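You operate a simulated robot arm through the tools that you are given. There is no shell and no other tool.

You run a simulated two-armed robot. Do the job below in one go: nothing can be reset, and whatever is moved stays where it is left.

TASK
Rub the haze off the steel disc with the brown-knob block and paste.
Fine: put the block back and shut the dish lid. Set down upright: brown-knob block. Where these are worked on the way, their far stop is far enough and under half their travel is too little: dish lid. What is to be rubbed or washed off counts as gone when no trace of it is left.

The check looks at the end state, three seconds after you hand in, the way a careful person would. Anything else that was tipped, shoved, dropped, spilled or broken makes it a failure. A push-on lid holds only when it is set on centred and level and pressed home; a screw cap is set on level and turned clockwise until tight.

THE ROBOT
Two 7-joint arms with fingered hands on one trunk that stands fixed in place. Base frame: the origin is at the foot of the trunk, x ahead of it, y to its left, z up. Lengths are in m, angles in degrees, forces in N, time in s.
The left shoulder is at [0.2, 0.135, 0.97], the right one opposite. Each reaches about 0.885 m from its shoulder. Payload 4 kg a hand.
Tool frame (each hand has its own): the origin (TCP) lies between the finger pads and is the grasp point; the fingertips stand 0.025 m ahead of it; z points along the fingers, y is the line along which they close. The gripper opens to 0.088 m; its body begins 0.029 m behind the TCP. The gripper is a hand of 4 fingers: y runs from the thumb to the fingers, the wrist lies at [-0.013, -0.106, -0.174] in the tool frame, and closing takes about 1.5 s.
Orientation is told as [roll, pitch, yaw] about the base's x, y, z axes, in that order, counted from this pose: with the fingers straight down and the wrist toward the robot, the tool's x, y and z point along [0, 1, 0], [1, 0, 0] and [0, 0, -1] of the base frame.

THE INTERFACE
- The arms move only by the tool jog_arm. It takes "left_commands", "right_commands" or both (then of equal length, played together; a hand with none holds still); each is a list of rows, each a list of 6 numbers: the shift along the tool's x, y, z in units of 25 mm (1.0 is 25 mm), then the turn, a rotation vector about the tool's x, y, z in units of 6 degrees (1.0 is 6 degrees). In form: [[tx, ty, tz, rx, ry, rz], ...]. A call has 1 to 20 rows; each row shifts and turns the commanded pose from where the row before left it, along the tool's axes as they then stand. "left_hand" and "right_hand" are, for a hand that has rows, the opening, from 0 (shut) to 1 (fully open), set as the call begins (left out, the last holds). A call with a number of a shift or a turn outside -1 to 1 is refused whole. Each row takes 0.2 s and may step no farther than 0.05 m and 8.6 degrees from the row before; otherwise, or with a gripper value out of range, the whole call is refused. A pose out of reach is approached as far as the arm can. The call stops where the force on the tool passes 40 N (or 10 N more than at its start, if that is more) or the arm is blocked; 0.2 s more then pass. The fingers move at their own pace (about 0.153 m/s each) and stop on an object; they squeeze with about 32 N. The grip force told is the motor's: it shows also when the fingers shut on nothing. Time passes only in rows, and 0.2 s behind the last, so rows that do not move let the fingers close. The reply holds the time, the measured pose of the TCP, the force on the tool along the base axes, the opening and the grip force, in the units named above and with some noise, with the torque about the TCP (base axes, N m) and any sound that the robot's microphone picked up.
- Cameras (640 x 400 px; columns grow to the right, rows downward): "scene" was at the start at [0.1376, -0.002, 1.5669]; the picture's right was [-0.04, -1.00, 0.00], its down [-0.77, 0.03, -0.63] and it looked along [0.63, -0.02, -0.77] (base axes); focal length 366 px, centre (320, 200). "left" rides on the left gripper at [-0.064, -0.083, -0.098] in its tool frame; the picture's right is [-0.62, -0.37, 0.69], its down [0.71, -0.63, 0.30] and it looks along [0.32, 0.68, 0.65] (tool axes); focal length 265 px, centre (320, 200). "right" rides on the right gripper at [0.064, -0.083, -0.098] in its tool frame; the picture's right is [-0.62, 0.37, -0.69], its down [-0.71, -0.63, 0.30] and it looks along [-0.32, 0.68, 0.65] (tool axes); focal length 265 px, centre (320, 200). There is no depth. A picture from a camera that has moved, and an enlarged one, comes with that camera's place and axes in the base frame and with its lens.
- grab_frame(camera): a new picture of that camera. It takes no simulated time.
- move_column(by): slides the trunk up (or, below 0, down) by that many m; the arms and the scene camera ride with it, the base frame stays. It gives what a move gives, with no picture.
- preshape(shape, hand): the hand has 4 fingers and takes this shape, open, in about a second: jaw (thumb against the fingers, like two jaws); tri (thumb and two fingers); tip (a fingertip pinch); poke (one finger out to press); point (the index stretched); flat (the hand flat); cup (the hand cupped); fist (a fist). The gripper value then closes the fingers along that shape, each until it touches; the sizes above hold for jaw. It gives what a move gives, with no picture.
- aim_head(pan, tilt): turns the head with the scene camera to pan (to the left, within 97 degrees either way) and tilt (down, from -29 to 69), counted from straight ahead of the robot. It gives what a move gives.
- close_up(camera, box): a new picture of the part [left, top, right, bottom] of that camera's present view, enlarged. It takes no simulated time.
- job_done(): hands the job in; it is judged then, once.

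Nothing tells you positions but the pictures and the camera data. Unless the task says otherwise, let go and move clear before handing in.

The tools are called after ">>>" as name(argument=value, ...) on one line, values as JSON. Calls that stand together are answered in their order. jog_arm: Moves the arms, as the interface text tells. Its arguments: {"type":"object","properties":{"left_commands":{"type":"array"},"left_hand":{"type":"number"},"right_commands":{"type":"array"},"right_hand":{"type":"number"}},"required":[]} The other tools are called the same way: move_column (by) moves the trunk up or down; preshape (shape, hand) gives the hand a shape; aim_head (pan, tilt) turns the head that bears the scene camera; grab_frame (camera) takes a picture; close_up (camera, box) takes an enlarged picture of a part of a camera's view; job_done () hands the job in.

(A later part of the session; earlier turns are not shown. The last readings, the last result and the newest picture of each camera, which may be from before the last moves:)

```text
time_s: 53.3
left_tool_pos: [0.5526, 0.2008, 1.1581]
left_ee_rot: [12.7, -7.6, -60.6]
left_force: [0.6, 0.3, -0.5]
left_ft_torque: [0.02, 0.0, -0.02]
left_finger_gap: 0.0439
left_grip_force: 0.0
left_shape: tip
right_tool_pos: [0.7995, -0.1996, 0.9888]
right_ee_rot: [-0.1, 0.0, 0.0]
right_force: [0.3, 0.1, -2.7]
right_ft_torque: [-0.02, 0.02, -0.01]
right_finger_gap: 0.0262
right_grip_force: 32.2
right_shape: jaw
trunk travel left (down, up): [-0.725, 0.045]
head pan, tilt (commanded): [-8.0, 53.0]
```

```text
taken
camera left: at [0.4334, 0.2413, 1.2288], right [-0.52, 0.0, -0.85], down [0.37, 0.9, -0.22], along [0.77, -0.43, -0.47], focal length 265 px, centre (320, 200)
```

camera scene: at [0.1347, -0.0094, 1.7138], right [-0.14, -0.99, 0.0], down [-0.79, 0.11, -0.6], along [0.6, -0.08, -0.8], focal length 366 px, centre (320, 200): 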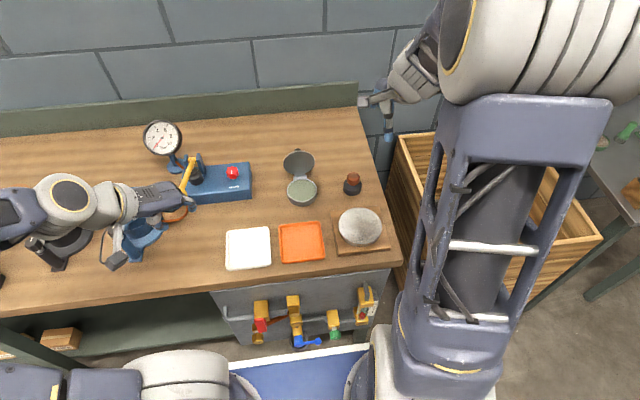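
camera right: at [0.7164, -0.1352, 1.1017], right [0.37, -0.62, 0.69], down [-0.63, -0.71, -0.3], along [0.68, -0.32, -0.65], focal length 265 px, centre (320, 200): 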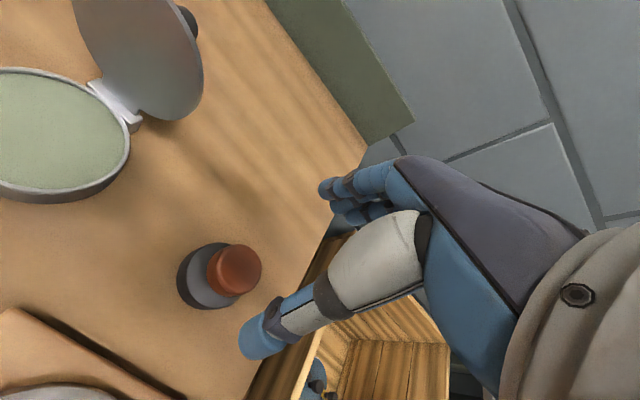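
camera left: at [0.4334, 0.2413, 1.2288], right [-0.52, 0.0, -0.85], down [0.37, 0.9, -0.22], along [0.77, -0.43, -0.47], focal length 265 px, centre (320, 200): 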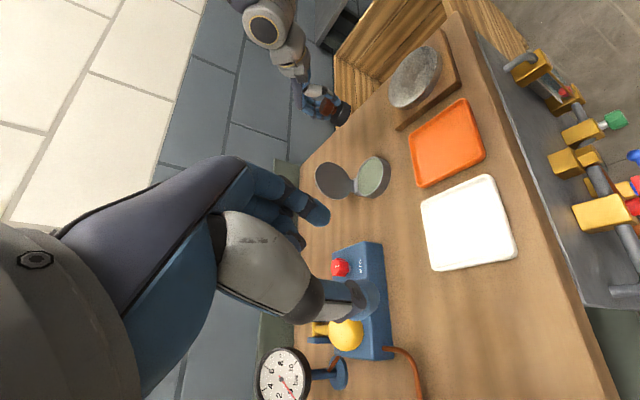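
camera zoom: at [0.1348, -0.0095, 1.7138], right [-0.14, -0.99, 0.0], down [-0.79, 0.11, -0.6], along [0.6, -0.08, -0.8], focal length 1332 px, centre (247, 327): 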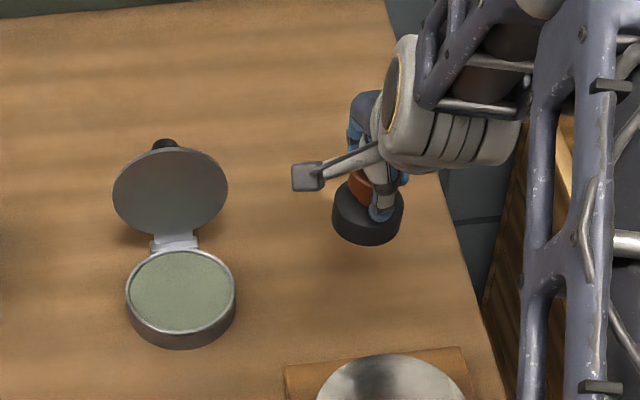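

The block is held upright and weighs about 0.27 kg. The dish centre works out to [0.795, -0.048]. I'll carry the block over the dish, a little toward the near side to stay clear of the open lid.

>>> jog_arm(right_commands=[[0.75, -0.07, 0, 0, 0, 0], [0.76, -0.07, 0, 0, 0, 0], [0.76, -0.07, 0, 0, 0, 0], [0.76, -0.07, 0, 0, 0, 0], [0.76, -0.07, 0, 0, 0, 0], [0.76, -0.07, 0, 0, 0, 0], [0.76, -0.07, 0, 0, 0, 0], [0.76, -0.06, 0, 0, 0, 0], [0, 0, 0, 0, 0, 0]], right_hand=0)

>>> grab_frame(camera="right")

>>> close_up(camera="scene", box=[260, 120, 380, 220])

>>> close_up(camera="left", box=[280, 80, 440, 220])

```text
time_s: 55.3
left_tool_pos: [0.5515, 0.199, 1.158]
left_ee_rot: [12.6, -7.5, -60.5]
left_force: [0.0, -0.1, -0.1]
left_ft_torque: [0.02, 0.0, 0.03]
left_finger_gap: 0.0436
left_grip_force: 0.0
left_shape: tip
right_tool_pos: [0.7858, -0.0477, 0.9879]
right_ee_rot: [0.0, 0.0, 0.0]
right_force: [-0.1, 0.1, -3.1]
right_ft_torque: [-0.03, 0.02, -0.01]
right_finger_gap: 0.026
right_grip_force: 32.2
right_shape: jaw
trunk travel left (down, up): [-0.725, 0.045]
head pan, tilt (commanded): [-8.0, 53.0]
```

```text
taken
camera right: at [0.7022, 0.0172, 1.0854], right [0.37, -0.62, 0.69], down [-0.63, -0.71, -0.3], along [0.68, -0.33, -0.65], focal length 265 px, centre (320, 200)
```

right: 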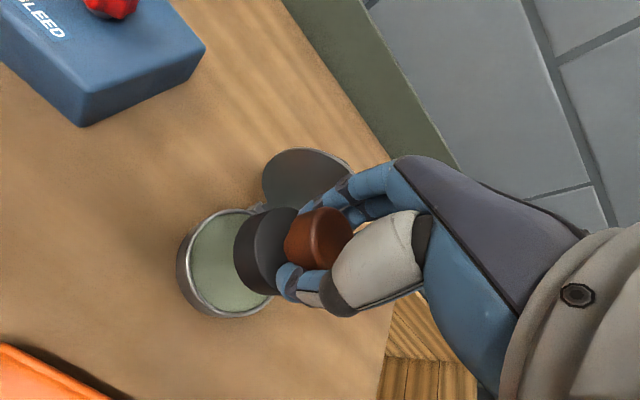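

```text
4.00 times, centred on (320, 170) of scene
camera zoom: at [0.1348, -0.0094, 1.7138], right [-0.14, -0.99, 0.0], down [-0.79, 0.11, -0.6], along [0.6, -0.08, -0.8], focal length 1466 px, centre (320, 320)
```

zoom: 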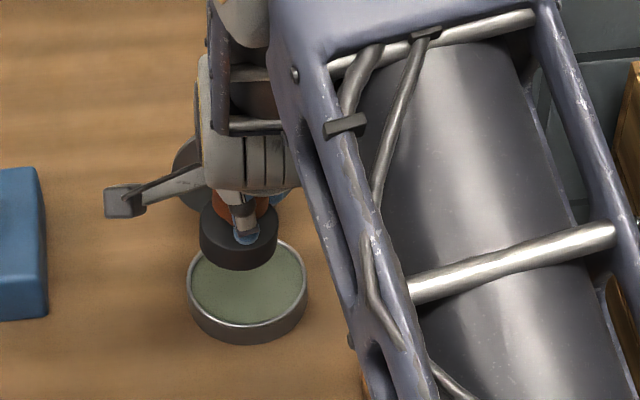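

```text
2.86 times, centred on (360, 150) of left
camera zoom: at [0.4334, 0.2413, 1.2288], right [-0.52, 0.0, -0.85], down [0.37, 0.9, -0.22], along [0.77, -0.43, -0.47], focal length 758 px, centre (206, 343)
```

zoom: 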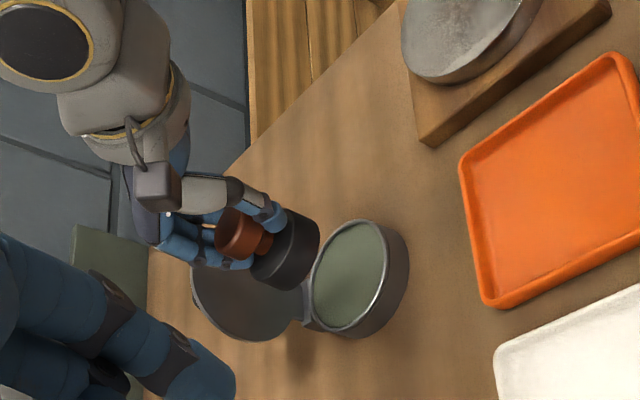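

>>> jog_arm(right_commands=[[0, 0, 0.55, 0, 0, 0], [0, 0, 0.55, 0, 0, 0], [0, 0, 0.55, 0, 0, 0], [0, 0, 0, 0, 0, 0]], right_hand=0)

>>> close_up(camera="right", box=[160, 140, 400, 320])

>>> close_up(camera="scene", box=[260, 140, 340, 220])

>>> close_up(camera="left", box=[320, 120, 420, 220])

```text
time_s: 56.3
left_tool_pos: [0.5513, 0.2009, 1.1583]
left_ee_rot: [12.6, -7.6, -60.5]
left_force: [-0.2, -0.4, -0.3]
left_ft_torque: [0.02, -0.01, 0.0]
left_finger_gap: 0.0438
left_grip_force: 0.1
left_shape: tip
right_tool_pos: [0.7852, -0.0469, 0.9478]
right_ee_rot: [0.1, 0.0, 0.0]
right_force: [-0.5, 0.1, -2.7]
right_ft_torque: [0.0, 0.01, -0.03]
right_finger_gap: 0.0261
right_grip_force: 32.2
right_shape: jaw
trunk travel left (down, up): [-0.725, 0.045]
head pan, tilt (commanded): [-8.0, 53.0]
```

```text
2.22 times, centred on (280, 230) of right
camera zoom: at [0.7015, 0.0172, 1.0458], right [0.37, -0.62, 0.69], down [-0.63, -0.71, -0.3], along [0.68, -0.32, -0.65], focal length 590 px, centre (409, 133)
```

zoom: 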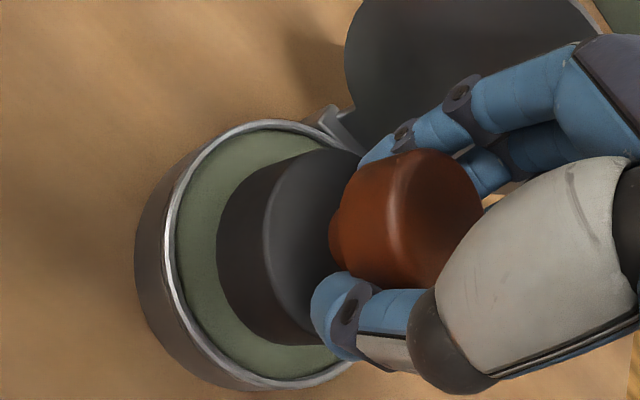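

```text
5.00 times, centred on (300, 180) of scene
camera zoom: at [0.1348, -0.0094, 1.7138], right [-0.14, -0.99, 0.0], down [-0.79, 0.11, -0.6], along [0.6, -0.08, -0.8], focal length 1832 px, centre (420, 300)
```

zoom: 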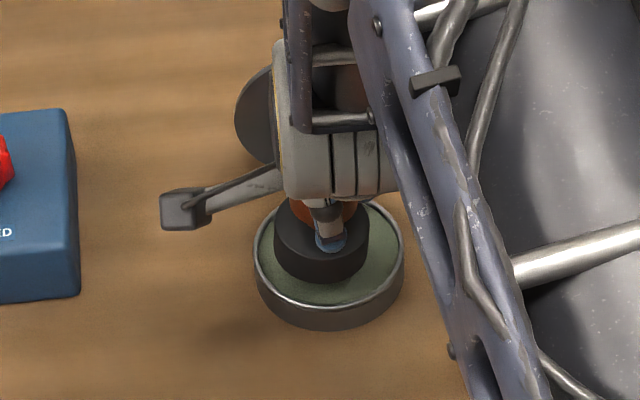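

```text
4.00 times, centred on (370, 170) of left
camera zoom: at [0.4334, 0.2413, 1.2288], right [-0.52, 0.0, -0.85], down [0.37, 0.9, -0.22], along [0.77, -0.43, -0.47], focal length 1062 px, centre (120, 320)
```

zoom: 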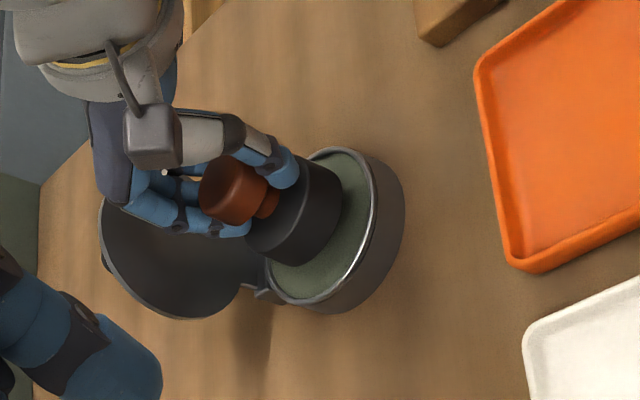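

>>> jog_arm(right_commands=[[-0.2, 0, 0, 0, 0, 0], [0, 0, 0.2, 0, 0, 0], [0, 0, 0.2, 0, 0, 0], [0, 0, 0, 0, 0, 0]], right_hand=0)

>>> close_up(camera="scene", box=[260, 140, 340, 220])

>>> close_up(camera="right", box=[160, 140, 400, 320])

```text
time_s: 57.3
left_tool_pos: [0.5533, 0.2003, 1.1588]
left_ee_rot: [12.5, -7.6, -60.6]
left_force: [0.2, -0.2, -0.1]
left_ft_torque: [-0.04, -0.03, -0.02]
left_finger_gap: 0.0438
left_grip_force: 0.0
left_shape: tip
right_tool_pos: [0.7869, -0.0525, 0.9388]
right_ee_rot: [0.0, -0.1, 0.0]
right_force: [0.1, 0.2, -3.0]
right_ft_torque: [-0.02, 0.05, -0.02]
right_finger_gap: 0.0259
right_grip_force: 31.9
right_shape: jaw
trunk travel left (down, up): [-0.725, 0.045]
head pan, tilt (commanded): [-8.0, 53.0]
```

```text
5.00 times, centred on (300, 180) of scene
camera zoom: at [0.1348, -0.0094, 1.7138], right [-0.14, -0.99, 0.0], down [-0.79, 0.11, -0.6], along [0.6, -0.08, -0.8], focal length 1832 px, centre (420, 300)
```

zoom: 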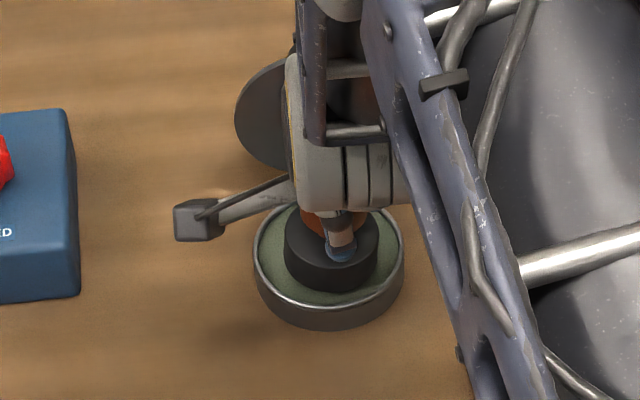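

```text
2.22 times, centred on (280, 230) of right
camera zoom: at [0.7029, 0.0119, 1.0351], right [0.37, -0.62, 0.69], down [-0.63, -0.71, -0.3], along [0.68, -0.32, -0.65], focal length 590 px, centre (409, 133)
```

zoom: 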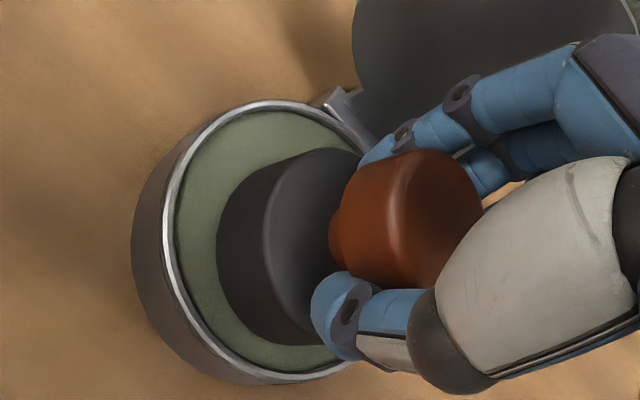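

>>> jog_arm(right_commands=[[0, 0, 0.16, 0, 0, 0], [0, 0, 0.16, 0, 0, 0], [0, 0, 0, 0, 0, 0]], right_hand=0)

>>> close_up(camera="scene", box=[260, 140, 340, 220])

```text
time_s: 58.1
left_tool_pos: [0.5521, 0.2016, 1.1582]
left_ee_rot: [12.7, -7.6, -60.6]
left_force: [0.4, 0.3, 0.8]
left_ft_torque: [0.03, 0.01, -0.02]
left_finger_gap: 0.0436
left_grip_force: 0.1
left_shape: tip
right_tool_pos: [0.7863, -0.0526, 0.9307]
right_ee_rot: [0.0, -0.1, 0.0]
right_force: [0.2, 2.7, 4.0]
right_ft_torque: [-0.06, -0.12, 0.04]
right_finger_gap: 0.0264
right_grip_force: 32.3
right_shape: jaw
trunk travel left (down, up): [-0.725, 0.045]
head pan, tilt (commanded): [-8.0, 53.0]
```

```text
5.00 times, centred on (300, 180) of scene
camera zoom: at [0.1345, -0.0093, 1.7139], right [-0.14, -0.99, 0.0], down [-0.79, 0.11, -0.6], along [0.6, -0.08, -0.8], focal length 1832 px, centre (420, 300)
```

zoom: 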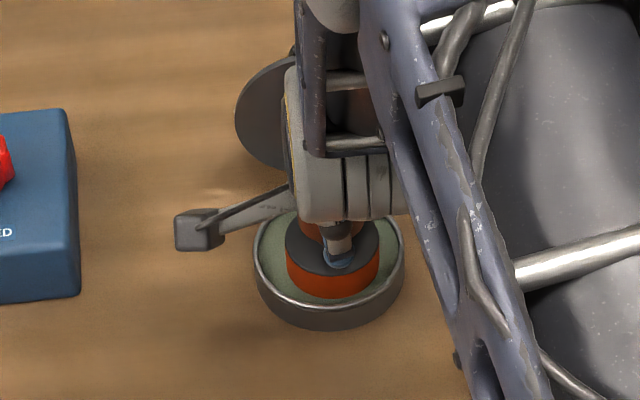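

The block has touched the paste and its rim has changed colour, so it looks loaded. I'll lift it straight up and look.

>>> jog_arm(right_commands=[[0, 0, -0.4, 0, 0, 0], [0, 0, -0.6, 0, 0, 0], [0, 0, -0.6, 0, 0, 0], [0, 0, -0.4, 0, 0, 0], [0, 0, 0, 0, 0, 0]], right_hand=0)

>>> close_up(camera="scene", box=[260, 140, 340, 220])

>>> close_up(camera="right", box=[160, 140, 400, 320])

>>> close_up(camera="left", box=[300, 100, 420, 220])

```text
time_s: 59.3
left_tool_pos: [0.5518, 0.1999, 1.1579]
left_ee_rot: [12.6, -7.6, -60.5]
left_force: [-0.2, -0.4, 0.0]
left_ft_torque: [0.02, 0.0, 0.01]
left_finger_gap: 0.0439
left_grip_force: 0.0
left_shape: tip
right_tool_pos: [0.7856, -0.0539, 0.9797]
right_ee_rot: [0.0, 0.1, 0.0]
right_force: [-0.4, 0.4, -3.0]
right_ft_torque: [0.01, -0.01, -0.02]
right_finger_gap: 0.0259
right_grip_force: 32.0
right_shape: jaw
trunk travel left (down, up): [-0.725, 0.045]
head pan, tilt (commanded): [-8.0, 53.0]
```

```text
5.00 times, centred on (300, 180) of scene
camera zoom: at [0.1348, -0.0094, 1.7138], right [-0.14, -0.99, 0.0], down [-0.79, 0.11, -0.6], along [0.6, -0.08, -0.8], focal length 1832 px, centre (420, 300)
```

zoom: 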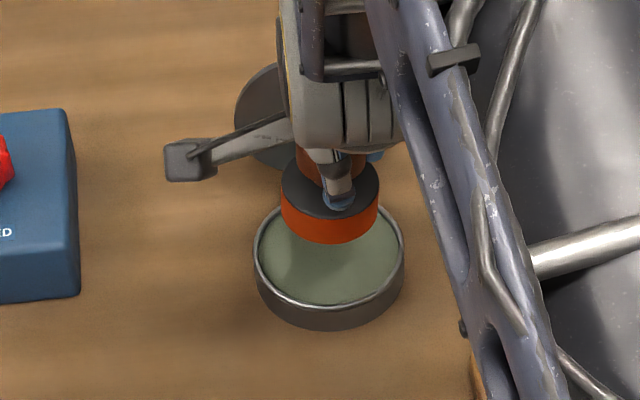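

```text
2.22 times, centred on (280, 230) of right
camera zoom: at [0.7037, 0.0114, 1.0769], right [0.37, -0.62, 0.69], down [-0.63, -0.71, -0.3], along [0.68, -0.33, -0.65], focal length 590 px, centre (409, 133)
```

zoom: 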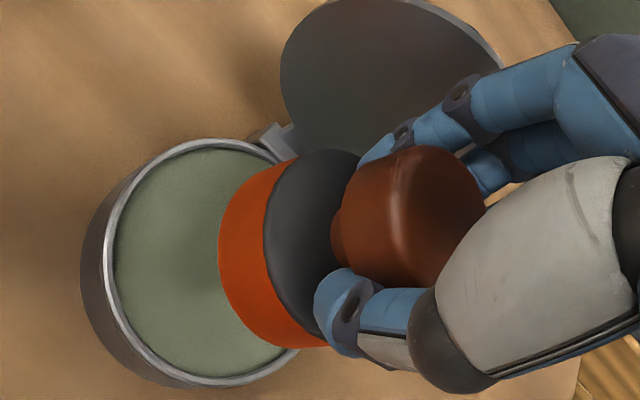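

```text
3.33 times, centred on (360, 160) of left
camera zoom: at [0.4334, 0.2413, 1.2288], right [-0.52, 0.0, -0.85], down [0.37, 0.9, -0.22], along [0.77, -0.43, -0.47], focal length 885 px, centre (187, 333)
```

zoom: 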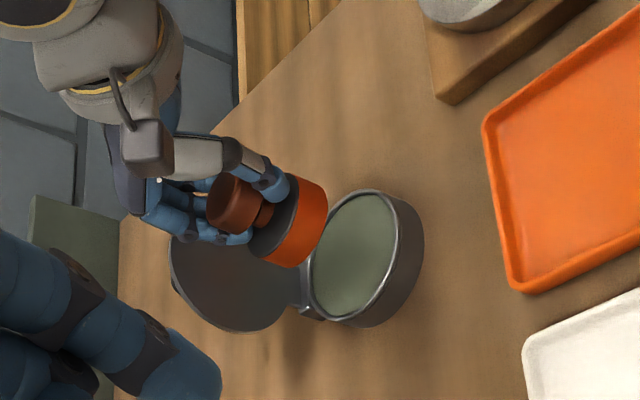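

The pad face has turned orange, which I take to mean it's charged with paste. The disc centre is at about [0.639, -0.186] with its top near z 0.897, so I'll move the block above it.

>>> jog_arm(right_commands=[[-0.4, -0.763, -0.2, 0, 0, 0], [-0.67, -0.763, -0.2, 0, 0, 0], [-0.67, -0.763, -0.1, 0, 0, 0], [-0.67, -0.763, -0.1, 0, 0, 0], [-0.67, -0.763, -0.1, 0, 0, 0], [-0.67, -0.763, -0.1, 0, 0, 0], [-0.77, -0.763, 0, 0, 0, 0], [-0.84, -0.763, 0, 0, 0, 0], [0, 0, 0, 0, 0, 0]], right_hand=0)

>>> grab_frame(camera="right")

>>> grab_frame(camera="scene")

>>> grab_frame(camera="left")

```text
time_s: 61.3
left_tool_pos: [0.5529, 0.2001, 1.1582]
left_ee_rot: [12.6, -7.6, -60.7]
left_force: [-0.3, 0.5, 0.4]
left_ft_torque: [0.01, -0.01, 0.02]
left_finger_gap: 0.0435
left_grip_force: 0.1
left_shape: tip
right_tool_pos: [0.6329, -0.1867, 0.9987]
right_ee_rot: [0.0, 0.0, 0.0]
right_force: [-0.2, 0.4, -2.5]
right_ft_torque: [-0.01, 0.02, 0.01]
right_finger_gap: 0.026
right_grip_force: 31.6
right_shape: jaw
trunk travel left (down, up): [-0.725, 0.045]
head pan, tilt (commanded): [-8.0, 53.0]
```

```text
taken
camera right: at [0.5494, -0.1214, 1.0967], right [0.37, -0.62, 0.69], down [-0.63, -0.71, -0.3], along [0.68, -0.32, -0.65], focal length 265 px, centre (320, 200)
```

right: 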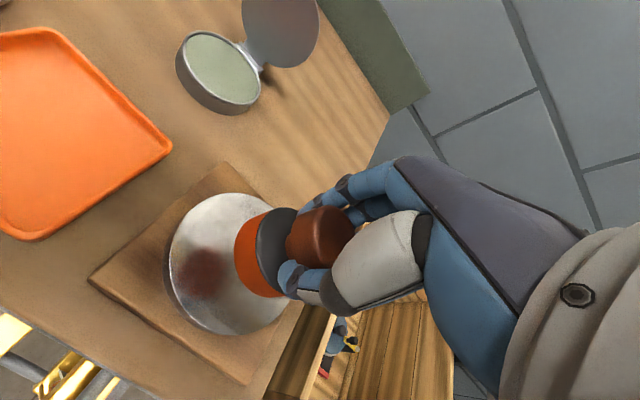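

```text
taken
camera scene: at [0.1347, -0.0094, 1.7138], right [-0.14, -0.99, 0.0], down [-0.79, 0.11, -0.6], along [0.6, -0.08, -0.8], focal length 366 px, centre (320, 200)
```

scene: 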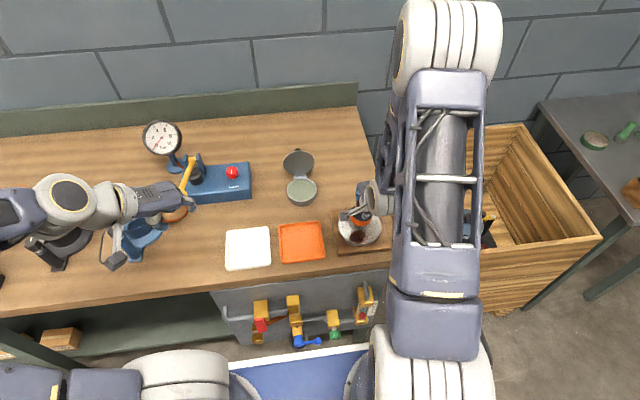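

```text
taken
camera left: at [0.4333, 0.2413, 1.2288], right [-0.52, 0.0, -0.85], down [0.37, 0.9, -0.22], along [0.77, -0.43, -0.47], focal length 265 px, centre (320, 200)
```

left: 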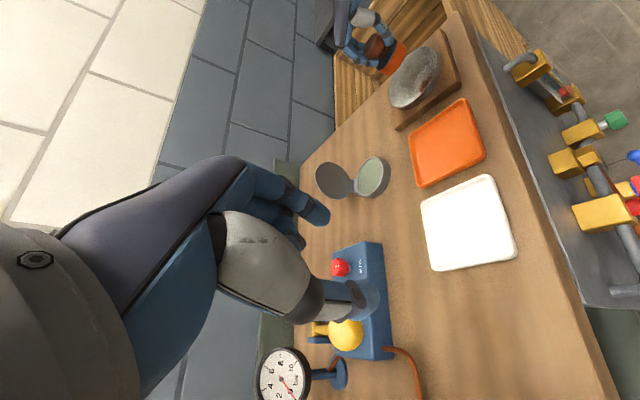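

>>> jog_arm(right_commands=[[0, 0, 0.6, 0, 0, 0], [0, 0, 0.6, 0, 0, 0], [0, 0, 0.4, 0, 0, 0], [0, 0, 0, 0, 0, 0]], right_hand=0)

>>> close_up(camera="right", box=[120, 130, 360, 310])

>>> close_up(camera="scene", box=[320, 180, 400, 260])

>>> close_up(camera="left", box=[340, 20, 480, 140])

```text
time_s: 62.3
left_tool_pos: [0.5527, 0.2007, 1.1587]
left_ee_rot: [12.5, -7.5, -60.5]
left_force: [-0.4, -0.4, 0.4]
left_ft_torque: [0.02, 0.01, 0.01]
left_finger_gap: 0.0438
left_grip_force: 0.0
left_shape: tip
right_tool_pos: [0.6326, -0.1872, 0.9593]
right_ee_rot: [0.0, 0.1, 0.0]
right_force: [0.1, 0.6, -3.0]
right_ft_torque: [0.01, 0.03, -0.01]
right_finger_gap: 0.0256
right_grip_force: 32.0
right_shape: jaw
trunk travel left (down, up): [-0.725, 0.045]
head pan, tilt (commanded): [-8.0, 53.0]
```

```text
2.22 times, centred on (240, 220) of right
camera zoom: at [0.5491, -0.1217, 1.0563], right [0.37, -0.62, 0.69], down [-0.63, -0.71, -0.3], along [0.68, -0.33, -0.65], focal length 590 px, centre (498, 156)
```

zoom: 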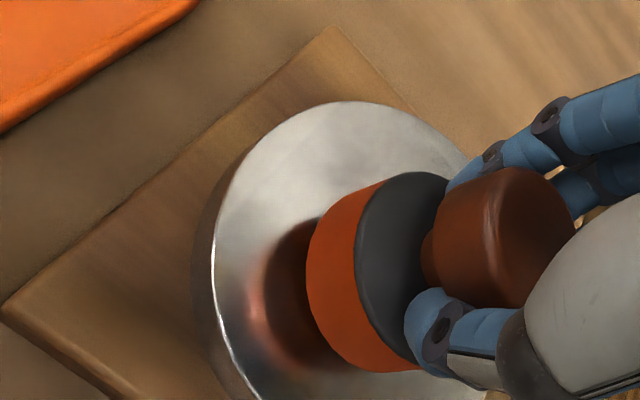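

```text
5.00 times, centred on (360, 220) of scene
camera zoom: at [0.1347, -0.0094, 1.7138], right [-0.14, -0.99, 0.0], down [-0.79, 0.11, -0.6], along [0.6, -0.08, -0.8], focal length 1832 px, centre (120, 100)
```

zoom: 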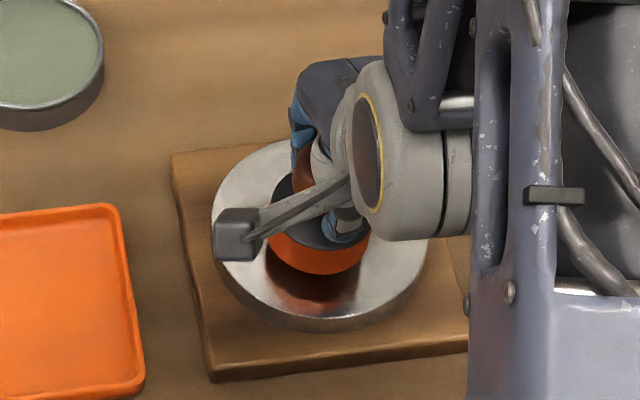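

```text
3.33 times, centred on (410, 80) of left
camera zoom: at [0.4333, 0.2413, 1.2288], right [-0.52, 0.0, -0.85], down [0.37, 0.9, -0.22], along [0.77, -0.43, -0.47], focal length 885 px, centre (20, 600)
```

zoom: 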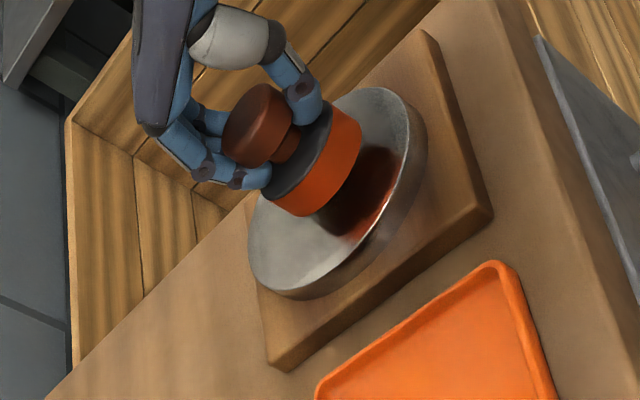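

>>> jog_arm(right_commands=[[0, 0.2, 0.12, 0, 0, 0], [0, 0, 0.12, 0, 0, 0], [0, 0, 0.12, 0, 0, 0], [0, 0, 0, 0, 0, 0]], right_hand=0)

>>> close_up(camera="left", box=[340, 20, 480, 140])

```text
time_s: 63.3
left_tool_pos: [0.552, 0.2001, 1.1591]
left_ee_rot: [12.6, -7.6, -60.6]
left_force: [-0.1, -0.2, 0.2]
left_ft_torque: [-0.01, -0.01, 0.0]
left_finger_gap: 0.0437
left_grip_force: 0.0
left_shape: tip
right_tool_pos: [0.6375, -0.1871, 0.9495]
right_ee_rot: [0.0, 0.0, 0.0]
right_force: [-0.7, 0.1, -2.0]
right_ft_torque: [0.02, 0.03, 0.0]
right_finger_gap: 0.0258
right_grip_force: 32.4
right_shape: jaw
trunk travel left (down, up): [-0.725, 0.045]
head pan, tilt (commanded): [-8.0, 53.0]
```

```text
3.33 times, centred on (410, 80) of left
camera zoom: at [0.4334, 0.2413, 1.2288], right [-0.52, 0.0, -0.85], down [0.37, 0.9, -0.22], along [0.77, -0.43, -0.47], focal length 885 px, centre (20, 600)
```

zoom: 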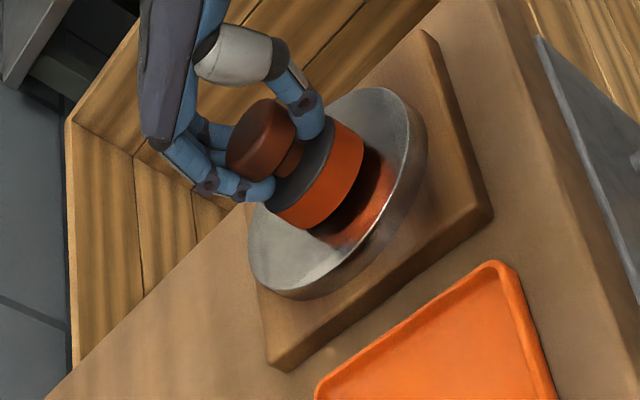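

>>> jog_arm(right_commands=[[0, 0, 0.1, 0, 0, 0], [0, 0, 0.1, 0, 0, 0], [0, 0, 0, 0, 0, 0]], right_hand=0)

>>> close_up(camera="left", box=[340, 20, 480, 140])

```text
time_s: 64.1
left_tool_pos: [0.5524, 0.2019, 1.1581]
left_ee_rot: [12.7, -7.6, -60.7]
left_force: [-0.7, -0.5, 0.2]
left_ft_torque: [0.01, -0.01, 0.0]
left_finger_gap: 0.0437
left_grip_force: 0.0
left_shape: tip
right_tool_pos: [0.6393, -0.1872, 0.9451]
right_ee_rot: [0.0, -0.1, 0.0]
right_force: [-0.2, 2.0, 4.4]
right_ft_torque: [-0.06, -0.13, 0.06]
right_finger_gap: 0.0262
right_grip_force: 32.0
right_shape: jaw
trunk travel left (down, up): [-0.725, 0.045]
head pan, tilt (commanded): [-8.0, 53.0]
```

```text
3.33 times, centred on (410, 80) of left
camera zoom: at [0.4332, 0.2414, 1.229], right [-0.52, 0.0, -0.85], down [0.37, 0.9, -0.22], along [0.77, -0.43, -0.47], focal length 885 px, centre (20, 600)
```

zoom: 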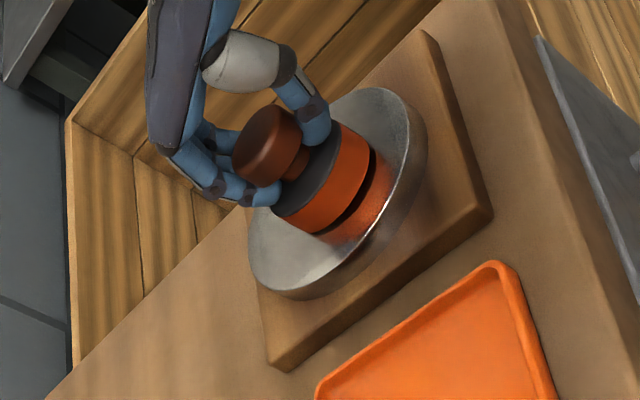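

>>> jog_arm(right_commands=[[0, 0, 0.07, 0, 0, 0], [0, 0, 0, 0, 0, 0]], right_hand=0)

>>> close_up(camera="left", box=[370, 30, 450, 100])

>>> close_up(camera="right", box=[120, 130, 360, 310])

```text
time_s: 64.7
left_tool_pos: [0.5532, 0.2008, 1.1585]
left_ee_rot: [12.5, -7.6, -60.6]
left_force: [-0.8, -0.2, 0.0]
left_ft_torque: [-0.03, 0.03, 0.01]
left_finger_gap: 0.0439
left_grip_force: 0.1
left_shape: tip
right_tool_pos: [0.6394, -0.187, 0.9449]
right_ee_rot: [0.1, -0.2, -0.1]
right_force: [-3.8, 2.6, 19.6]
right_ft_torque: [0.0, -0.43, 0.04]
right_finger_gap: 0.0267
right_grip_force: 31.8
right_shape: jaw
trunk travel left (down, up): [-0.725, 0.045]
head pan, tilt (commanded): [-8.0, 53.0]
```

```text
5.71 times, centred on (410, 65) of left
camera zoom: at [0.4328, 0.2415, 1.2292], right [-0.52, 0.0, -0.85], down [0.37, 0.9, -0.22], along [0.77, -0.43, -0.47], focal length 1517 px, centre (-194, 971)
```

zoom: 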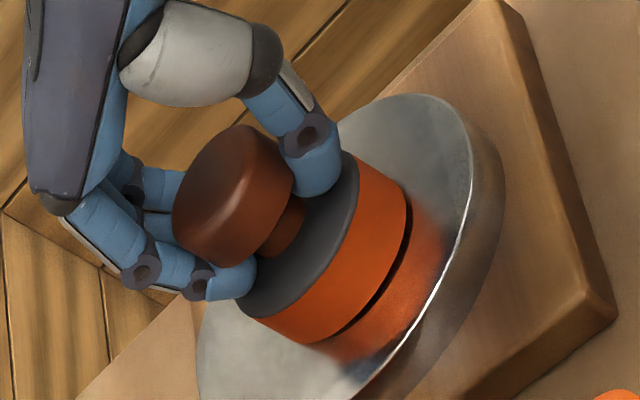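

```text
2.22 times, centred on (240, 220) of right
camera zoom: at [0.5548, -0.1215, 1.0419], right [0.37, -0.62, 0.69], down [-0.63, -0.71, -0.31], along [0.69, -0.32, -0.65], focal length 590 px, centre (498, 156)
```

zoom: 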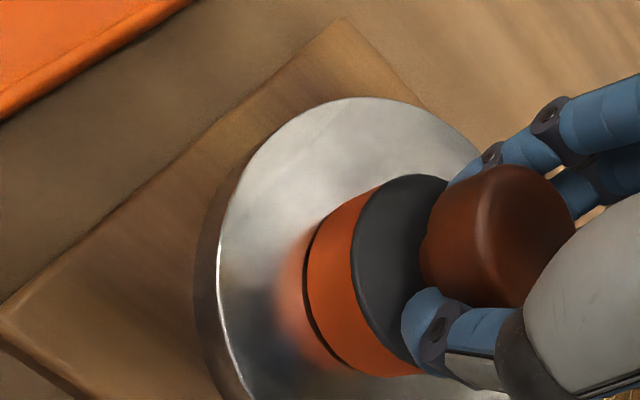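

The pad is flat on the disc and each further millimetre adds about 9 N. I'll ease to roughly 10 N and rub a small circle around the centre first.

>>> jog_arm(right_commands=[[0, 0, -0.055, 0, 0, 0], [-0.04, 0.42, 0, 0, 0, 0], [0.3, -0.08, 0, 0, 0, 0], [0.22, -0.22, 0, 0, 0, 0], [0.08, -0.3, 0, 0, 0, 0], [-0.08, -0.3, 0, 0, 0, 0], [-0.22, -0.22, 0, 0, 0, 0], [-0.3, -0.08, 0, 0, 0, 0], [-0.3, 0.08, 0, 0, 0, 0], [-0.22, 0.22, 0, 0, 0, 0], [-0.08, 0.3, 0, 0, 0, 0], [0.08, 0.3, 0, 0, 0, 0], [0.22, 0.22, 0, 0, 0, 0], [0.3, 0.08, 0, 0, 0, 0]], right_hand=0)

>>> close_up(camera="left", box=[370, 30, 450, 100])

>>> close_up(camera="right", box=[120, 130, 360, 310])

>>> close_up(camera="scene", box=[320, 180, 400, 260])

```text
time_s: 67.7
left_tool_pos: [0.5524, 0.201, 1.1591]
left_ee_rot: [12.7, -7.6, -60.5]
left_force: [0.2, 0.7, 0.4]
left_ft_torque: [0.01, 0.0, -0.01]
left_finger_gap: 0.0438
left_grip_force: 0.0
left_shape: tip
right_tool_pos: [0.648, -0.1871, 0.9453]
right_ee_rot: [0.0, 0.0, 0.0]
right_force: [-1.2, -0.5, 0.5]
right_ft_torque: [-0.07, -0.06, -0.02]
right_finger_gap: 0.0261
right_grip_force: 32.0
right_shape: jaw
trunk travel left (down, up): [-0.725, 0.045]
head pan, tilt (commanded): [-8.0, 53.0]
```

```text
5.71 times, centred on (410, 65) of left
camera zoom: at [0.4333, 0.2411, 1.2288], right [-0.52, 0.0, -0.85], down [0.37, 0.9, -0.22], along [0.77, -0.43, -0.47], focal length 1517 px, centre (-194, 971)
```

zoom: 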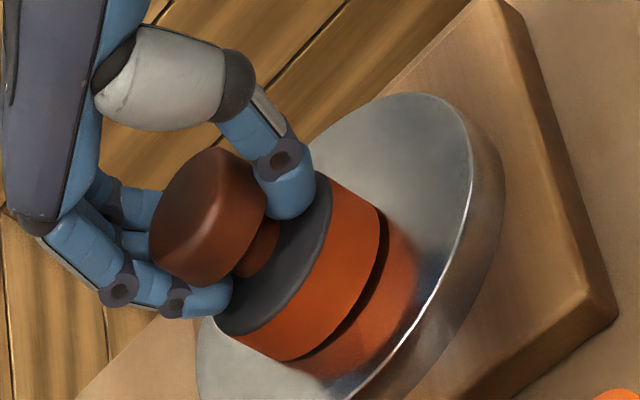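

```text
2.22 times, centred on (240, 220) of right
camera zoom: at [0.5649, -0.1222, 1.0428], right [0.37, -0.62, 0.69], down [-0.63, -0.71, -0.3], along [0.68, -0.32, -0.65], focal length 590 px, centre (498, 156)
```

zoom: 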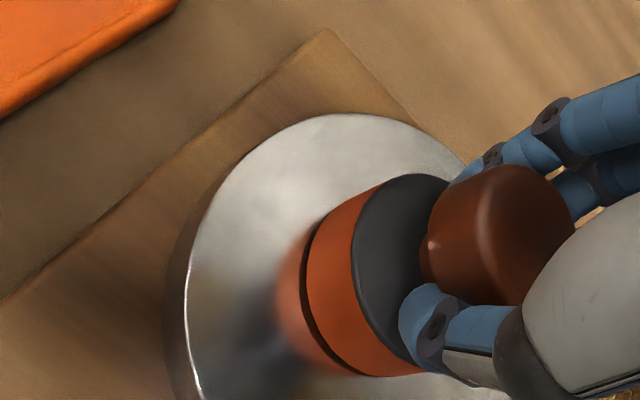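

```text
5.00 times, centred on (360, 220) of scene
camera zoom: at [0.1346, -0.0096, 1.7137], right [-0.14, -0.99, 0.0], down [-0.79, 0.11, -0.6], along [0.6, -0.08, -0.8], focal length 1832 px, centre (120, 100)
```

zoom: 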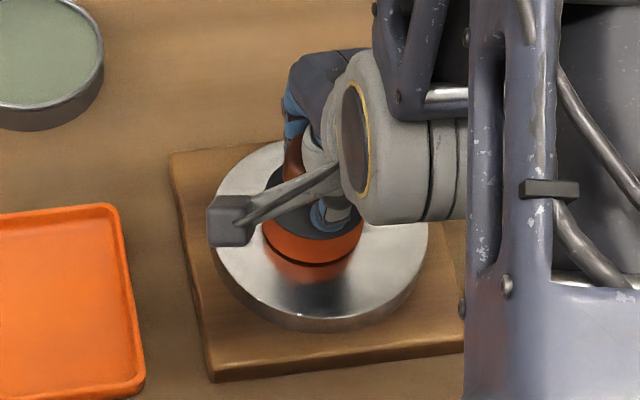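

>>> jog_arm(right_commands=[[0, 0.38, 0.03, 0, 0, 0], [-0.02, 0.38, 0, 0, 0, 0], [-0.02, 0.38, 0, 0, 0, 0], [0.52, -0.1, 0, 0, 0, 0], [0.44, -0.295, 0, 0, 0, 0], [0.295, -0.44, 0, 0, 0, 0], [0.1, -0.52, 0, 0, 0, 0], [-0.1, -0.52, 0, 0, 0, 0], [-0.295, -0.44, 0, 0, 0, 0], [-0.44, -0.295, 0, 0, 0, 0], [-0.52, -0.1, 0, 0, 0, 0]], right_hand=0)

>>> close_up(camera="left", box=[360, 20, 460, 110])

>>> close_up(camera="scene", box=[320, 180, 400, 260])

```text
time_s: 70.1
left_tool_pos: [0.5525, 0.2017, 1.1594]
left_ee_rot: [12.6, -7.6, -60.6]
left_force: [-0.5, 0.5, 0.5]
left_ft_torque: [-0.03, -0.02, 0.01]
left_finger_gap: 0.0438
left_grip_force: 0.0
left_shape: tip
right_tool_pos: [0.6103, -0.1894, 0.9447]
right_ee_rot: [0.0, -0.1, 0.1]
right_force: [0.6, 3.2, 9.8]
right_ft_torque: [-0.01, -0.37, 0.07]
right_finger_gap: 0.0266
right_grip_force: 31.6
right_shape: jaw
trunk travel left (down, up): [-0.725, 0.045]
head pan, tilt (commanded): [-8.0, 53.0]
```

```text
4.44 times, centred on (410, 65) of left
camera zoom: at [0.4331, 0.2417, 1.2289], right [-0.52, 0.0, -0.85], down [0.37, 0.9, -0.22], along [0.77, -0.43, -0.47], focal length 1180 px, centre (-80, 800)
```

zoom: 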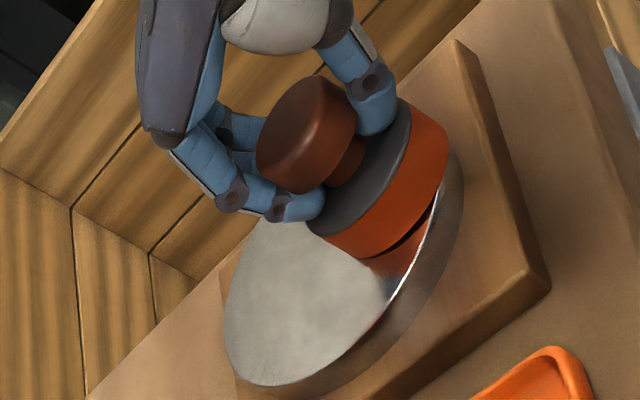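

```text
5.00 times, centred on (360, 220) of scene
camera zoom: at [0.1345, -0.009, 1.7138], right [-0.14, -0.99, 0.0], down [-0.79, 0.11, -0.6], along [0.6, -0.08, -0.8], focal length 1832 px, centre (120, 100)
```

zoom: 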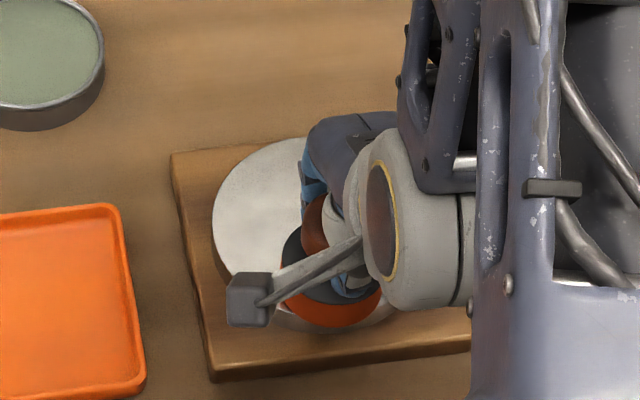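

>>> jog_arm(right_commands=[[-0.52, 0.1, 0, 0, 0, 0], [-0.44, 0.295, 0, 0, 0, 0], [-0.295, 0.44, 0, 0, 0, 0], [-0.1, 0.52, 0, 0, 0, 0], [0.1, 0.52, 0, 0, 0, 0], [0.295, 0.44, 0, 0, 0, 0], [0.44, 0.295, 0, 0, 0, 0], [0.52, 0.1, 0, 0, 0, 0]], right_hand=0)

>>> close_up(camera="left", box=[360, 20, 460, 110])

>>> close_up(camera="scene", box=[320, 180, 400, 260])

>>> grab_frame(camera="right")

```text
time_s: 71.9
left_tool_pos: [0.5526, 0.1992, 1.1592]
left_ee_rot: [12.5, -7.5, -60.7]
left_force: [0.3, -0.3, 0.5]
left_ft_torque: [0.02, -0.03, -0.03]
left_finger_gap: 0.0439
left_grip_force: 0.0
left_shape: tip
right_tool_pos: [0.678, -0.189, 0.9456]
right_ee_rot: [0.1, 0.0, 0.0]
right_force: [0.7, -3.8, 10.5]
right_ft_torque: [-0.15, -0.41, -0.11]
right_finger_gap: 0.0261
right_grip_force: 32.0
right_shape: jaw
trunk travel left (down, up): [-0.725, 0.045]
head pan, tilt (commanded): [-8.0, 53.0]
```

```text
4.44 times, centred on (410, 65) of left
camera zoom: at [0.4332, 0.241, 1.2289], right [-0.52, 0.0, -0.85], down [0.37, 0.9, -0.22], along [0.77, -0.43, -0.47], focal length 1180 px, centre (-80, 800)
```

zoom: 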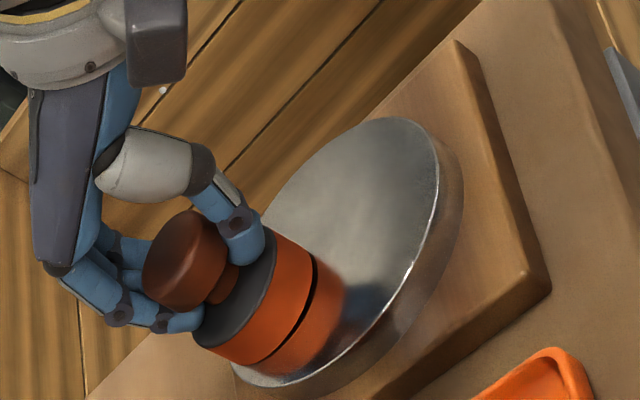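

```text
5.00 times, centred on (360, 220) of scene
camera zoom: at [0.1344, -0.0097, 1.7137], right [-0.14, -0.99, 0.0], down [-0.79, 0.11, -0.6], along [0.6, -0.08, -0.8], focal length 1832 px, centre (120, 100)
```

zoom: 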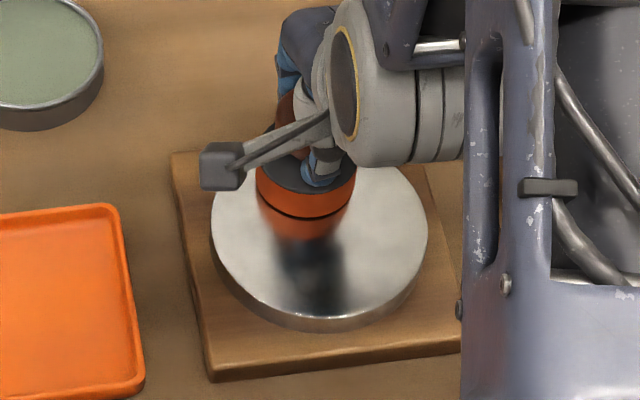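

```text
taken
camera right: at [0.594, -0.1241, 1.042], right [0.37, -0.62, 0.69], down [-0.63, -0.71, -0.3], along [0.68, -0.32, -0.65], focal length 265 px, centre (320, 200)
```

right: 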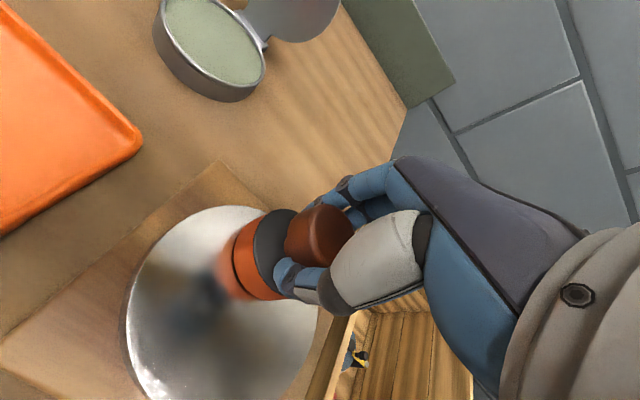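

>>> close_up(camera="right", box=[100, 190, 360, 400])

>>> close_up(camera="scene", box=[335, 205, 385, 250])

```text
1.90 times, centred on (230, 295) of right
camera zoom: at [0.594, -0.1241, 1.042], right [0.37, -0.62, 0.69], down [-0.63, -0.71, -0.3], along [0.68, -0.32, -0.65], focal length 506 px, centre (491, 19)
```

zoom: 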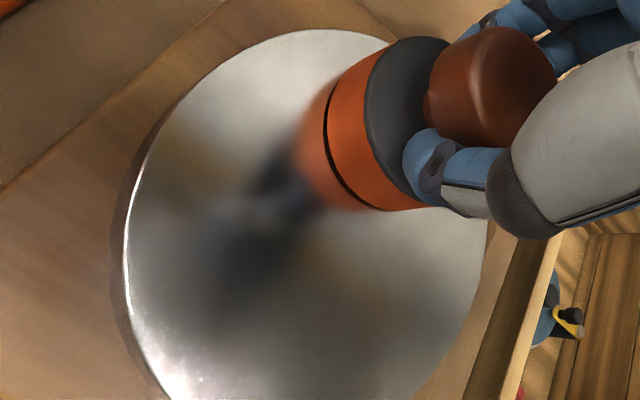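

```text
8.89 times, centred on (360, 228) of scene
camera zoom: at [0.1344, -0.0097, 1.7137], right [-0.14, -0.99, 0.0], down [-0.79, 0.11, -0.6], along [0.6, -0.08, -0.8], focal length 3257 px, centre (-36, -44)
```

zoom: 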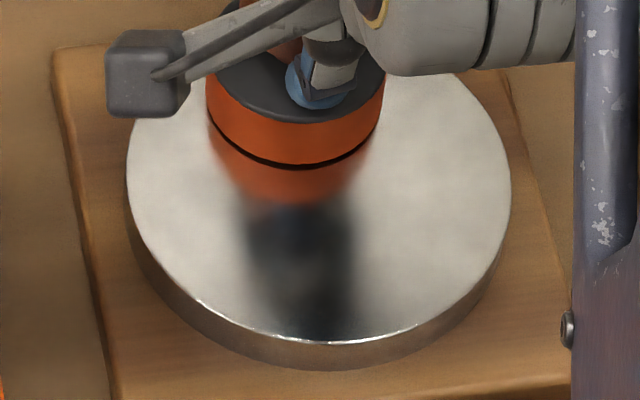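

>>> jog_arm(right_commands=[[-0.52, -0.1, 0, 0, 0, 0], [-0.44, -0.295, 0, 0, 0, 0], [-0.295, -0.44, 0, 0, 0, 0], [-0.1, -0.52, 0, 0, 0, 0], [0.1, -0.52, 0, 0, 0, 0], [0.295, -0.44, 0, 0, 0, 0], [0.44, -0.295, 0, 0, 0, 0], [0.52, -0.1, 0, 0, 0, 0], [0.52, 0.1, 0, 0, 0, 0], [0.44, 0.295, 0, 0, 0, 0], [0.295, 0.44, 0, 0, 0, 0], [0.1, 0.52, 0, 0, 0, 0], [-0.1, 0.52, 0, 0, 0, 0], [-0.295, 0.44, 0, 0, 0, 0], [-0.44, 0.295, 0, 0, 0, 0], [-0.52, 0.1, 0, 0, 0, 0], [0, -0.34, 0, 0, 0, 0], [0, -0.34, 0, 0, 0, 0]], right_hand=0)

>>> jog_arm(right_commands=[[0.34, -0.09, 0, 0, 0, 0], [0.25, -0.25, 0, 0, 0, 0], [0.09, -0.34, 0, 0, 0, 0], [-0.09, -0.34, 0, 0, 0, 0], [-0.25, -0.25, 0, 0, 0, 0], [-0.34, -0.09, 0, 0, 0, 0], [-0.34, 0.09, 0, 0, 0, 0], [-0.25, 0.25, 0, 0, 0, 0], [-0.09, 0.34, 0, 0, 0, 0], [0.09, 0.34, 0, 0, 0, 0], [0.25, 0.25, 0, 0, 0, 0], [0.34, 0.09, 0, 0, 0, 0], [0, -0.34, 0, 0, 0, 0], [0, -0.34, 0, 0, 0, 0], [0, -0.34, 0, 0, 0, 0], [0, -0.34, 0, 0, 0, 0], [0.3, 0.34, 0, 0, 0, 0], [0.3, 0.34, 0, 0, 0, 0], [-0.5, 0, 0, 0, 0, 0], [-0.5, 0, 0, 0, 0, 0]], right_hand=0)

```text
time_s: 75.7
left_tool_pos: [0.5525, 0.2006, 1.1578]
left_ee_rot: [12.6, -7.6, -60.6]
left_force: [0.0, 1.0, 0.0]
left_ft_torque: [-0.01, -0.02, 0.01]
left_finger_gap: 0.044
left_grip_force: 0.1
left_shape: tip
right_tool_pos: [0.6606, -0.1892, 0.9446]
right_ee_rot: [0.0, 0.0, 0.0]
right_force: [-0.3, 0.1, -3.5]
right_ft_torque: [-0.01, 0.01, 0.0]
right_finger_gap: 0.0258
right_grip_force: 32.1
right_shape: jaw
trunk travel left (down, up): [-0.725, 0.045]
head pan, tilt (commanded): [-8.0, 53.0]
```

```text
time_s: 79.9
left_tool_pos: [0.5531, 0.2004, 1.1583]
left_ee_rot: [12.5, -7.6, -60.6]
left_force: [-0.6, 0.6, -0.4]
left_ft_torque: [-0.01, 0.0, 0.01]
left_finger_gap: 0.0438
left_grip_force: 0.1
left_shape: tip
right_tool_pos: [0.6433, -0.1998, 0.9447]
right_ee_rot: [0.1, 0.0, 0.0]
right_force: [0.9, 0.8, 3.6]
right_ft_torque: [0.06, -0.17, 0.07]
right_finger_gap: 0.0264
right_grip_force: 31.9
right_shape: jaw
trunk travel left (down, up): [-0.725, 0.045]
head pan, tilt (commanded): [-8.0, 53.0]
```

>>> jog_arm(right_commands=[[0, 0, -0.5, 0, 0, 0], [0, 0, -0.8, 0, 0, 0], [0, 0.5, -0.8, 0, 0, 0], [-0.3, 0.8, -0.4, 0, 0, 0], [-0.3, 0.8, 0, 0, 0, 0], [-0.3, 0.8, 0, 0, 0, 0], [0, 0.8, 0, 0, 0, 0], [0, 0.8, 0, 0, 0, 0], [0, 0.8, 0, 0, 0, 0], [0, 0, 0, 0, 0, 0]], right_hand=0)

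>>> close_up(camera="right", box=[0, 200, 280, 400])

>>> close_up(camera="scene", box=[330, 195, 390, 255])

>>> close_up(camera="left", box=[360, 20, 460, 120])

```text
time_s: 82.1
left_tool_pos: [0.552, 0.2002, 1.159]
left_ee_rot: [12.6, -7.6, -60.5]
left_force: [-0.5, 0.2, -0.6]
left_ft_torque: [0.02, 0.0, 0.02]
left_finger_gap: 0.0438
left_grip_force: 0.2
left_shape: tip
right_tool_pos: [0.7767, -0.2212, 1.0065]
right_ee_rot: [0.1, 0.0, 0.0]
right_force: [-0.1, 0.6, -2.2]
right_ft_torque: [0.0, 0.01, 0.04]
right_finger_gap: 0.0262
right_grip_force: 32.1
right_shape: jaw
trunk travel left (down, up): [-0.725, 0.045]
head pan, tilt (commanded): [-8.0, 53.0]
```

```text
2.00 times, centred on (140, 300) of right
camera zoom: at [0.6929, -0.1565, 1.104], right [0.37, -0.62, 0.69], down [-0.63, -0.71, -0.3], along [0.68, -0.32, -0.65], focal length 531 px, centre (680, 0)
```

zoom: 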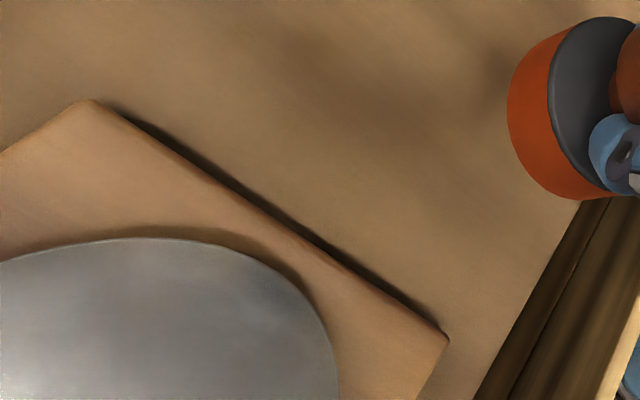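

```text
6.67 times, centred on (360, 225) of scene
camera zoom: at [0.1348, -0.0095, 1.7138], right [-0.14, -0.99, 0.0], down [-0.79, 0.11, -0.6], along [0.6, -0.08, -0.8], focal length 2442 px, centre (53, 33)
```

zoom: 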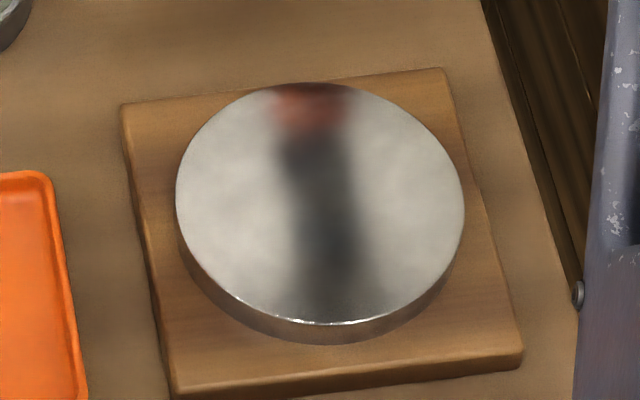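

```text
4.00 times, centred on (410, 70) of left
camera zoom: at [0.4334, 0.2413, 1.2288], right [-0.52, 0.0, -0.85], down [0.37, 0.9, -0.22], along [0.77, -0.43, -0.47], focal length 1062 px, centre (-40, 720)
```

zoom: 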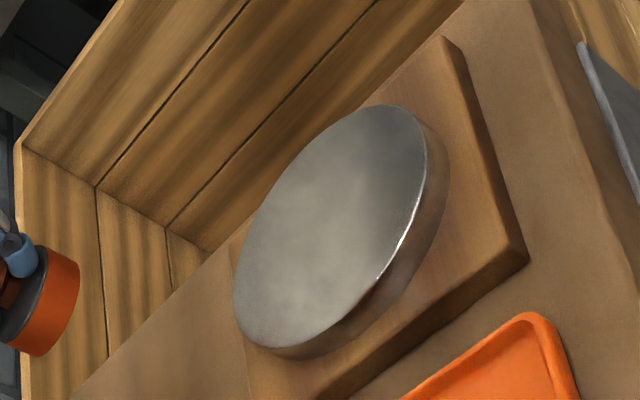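

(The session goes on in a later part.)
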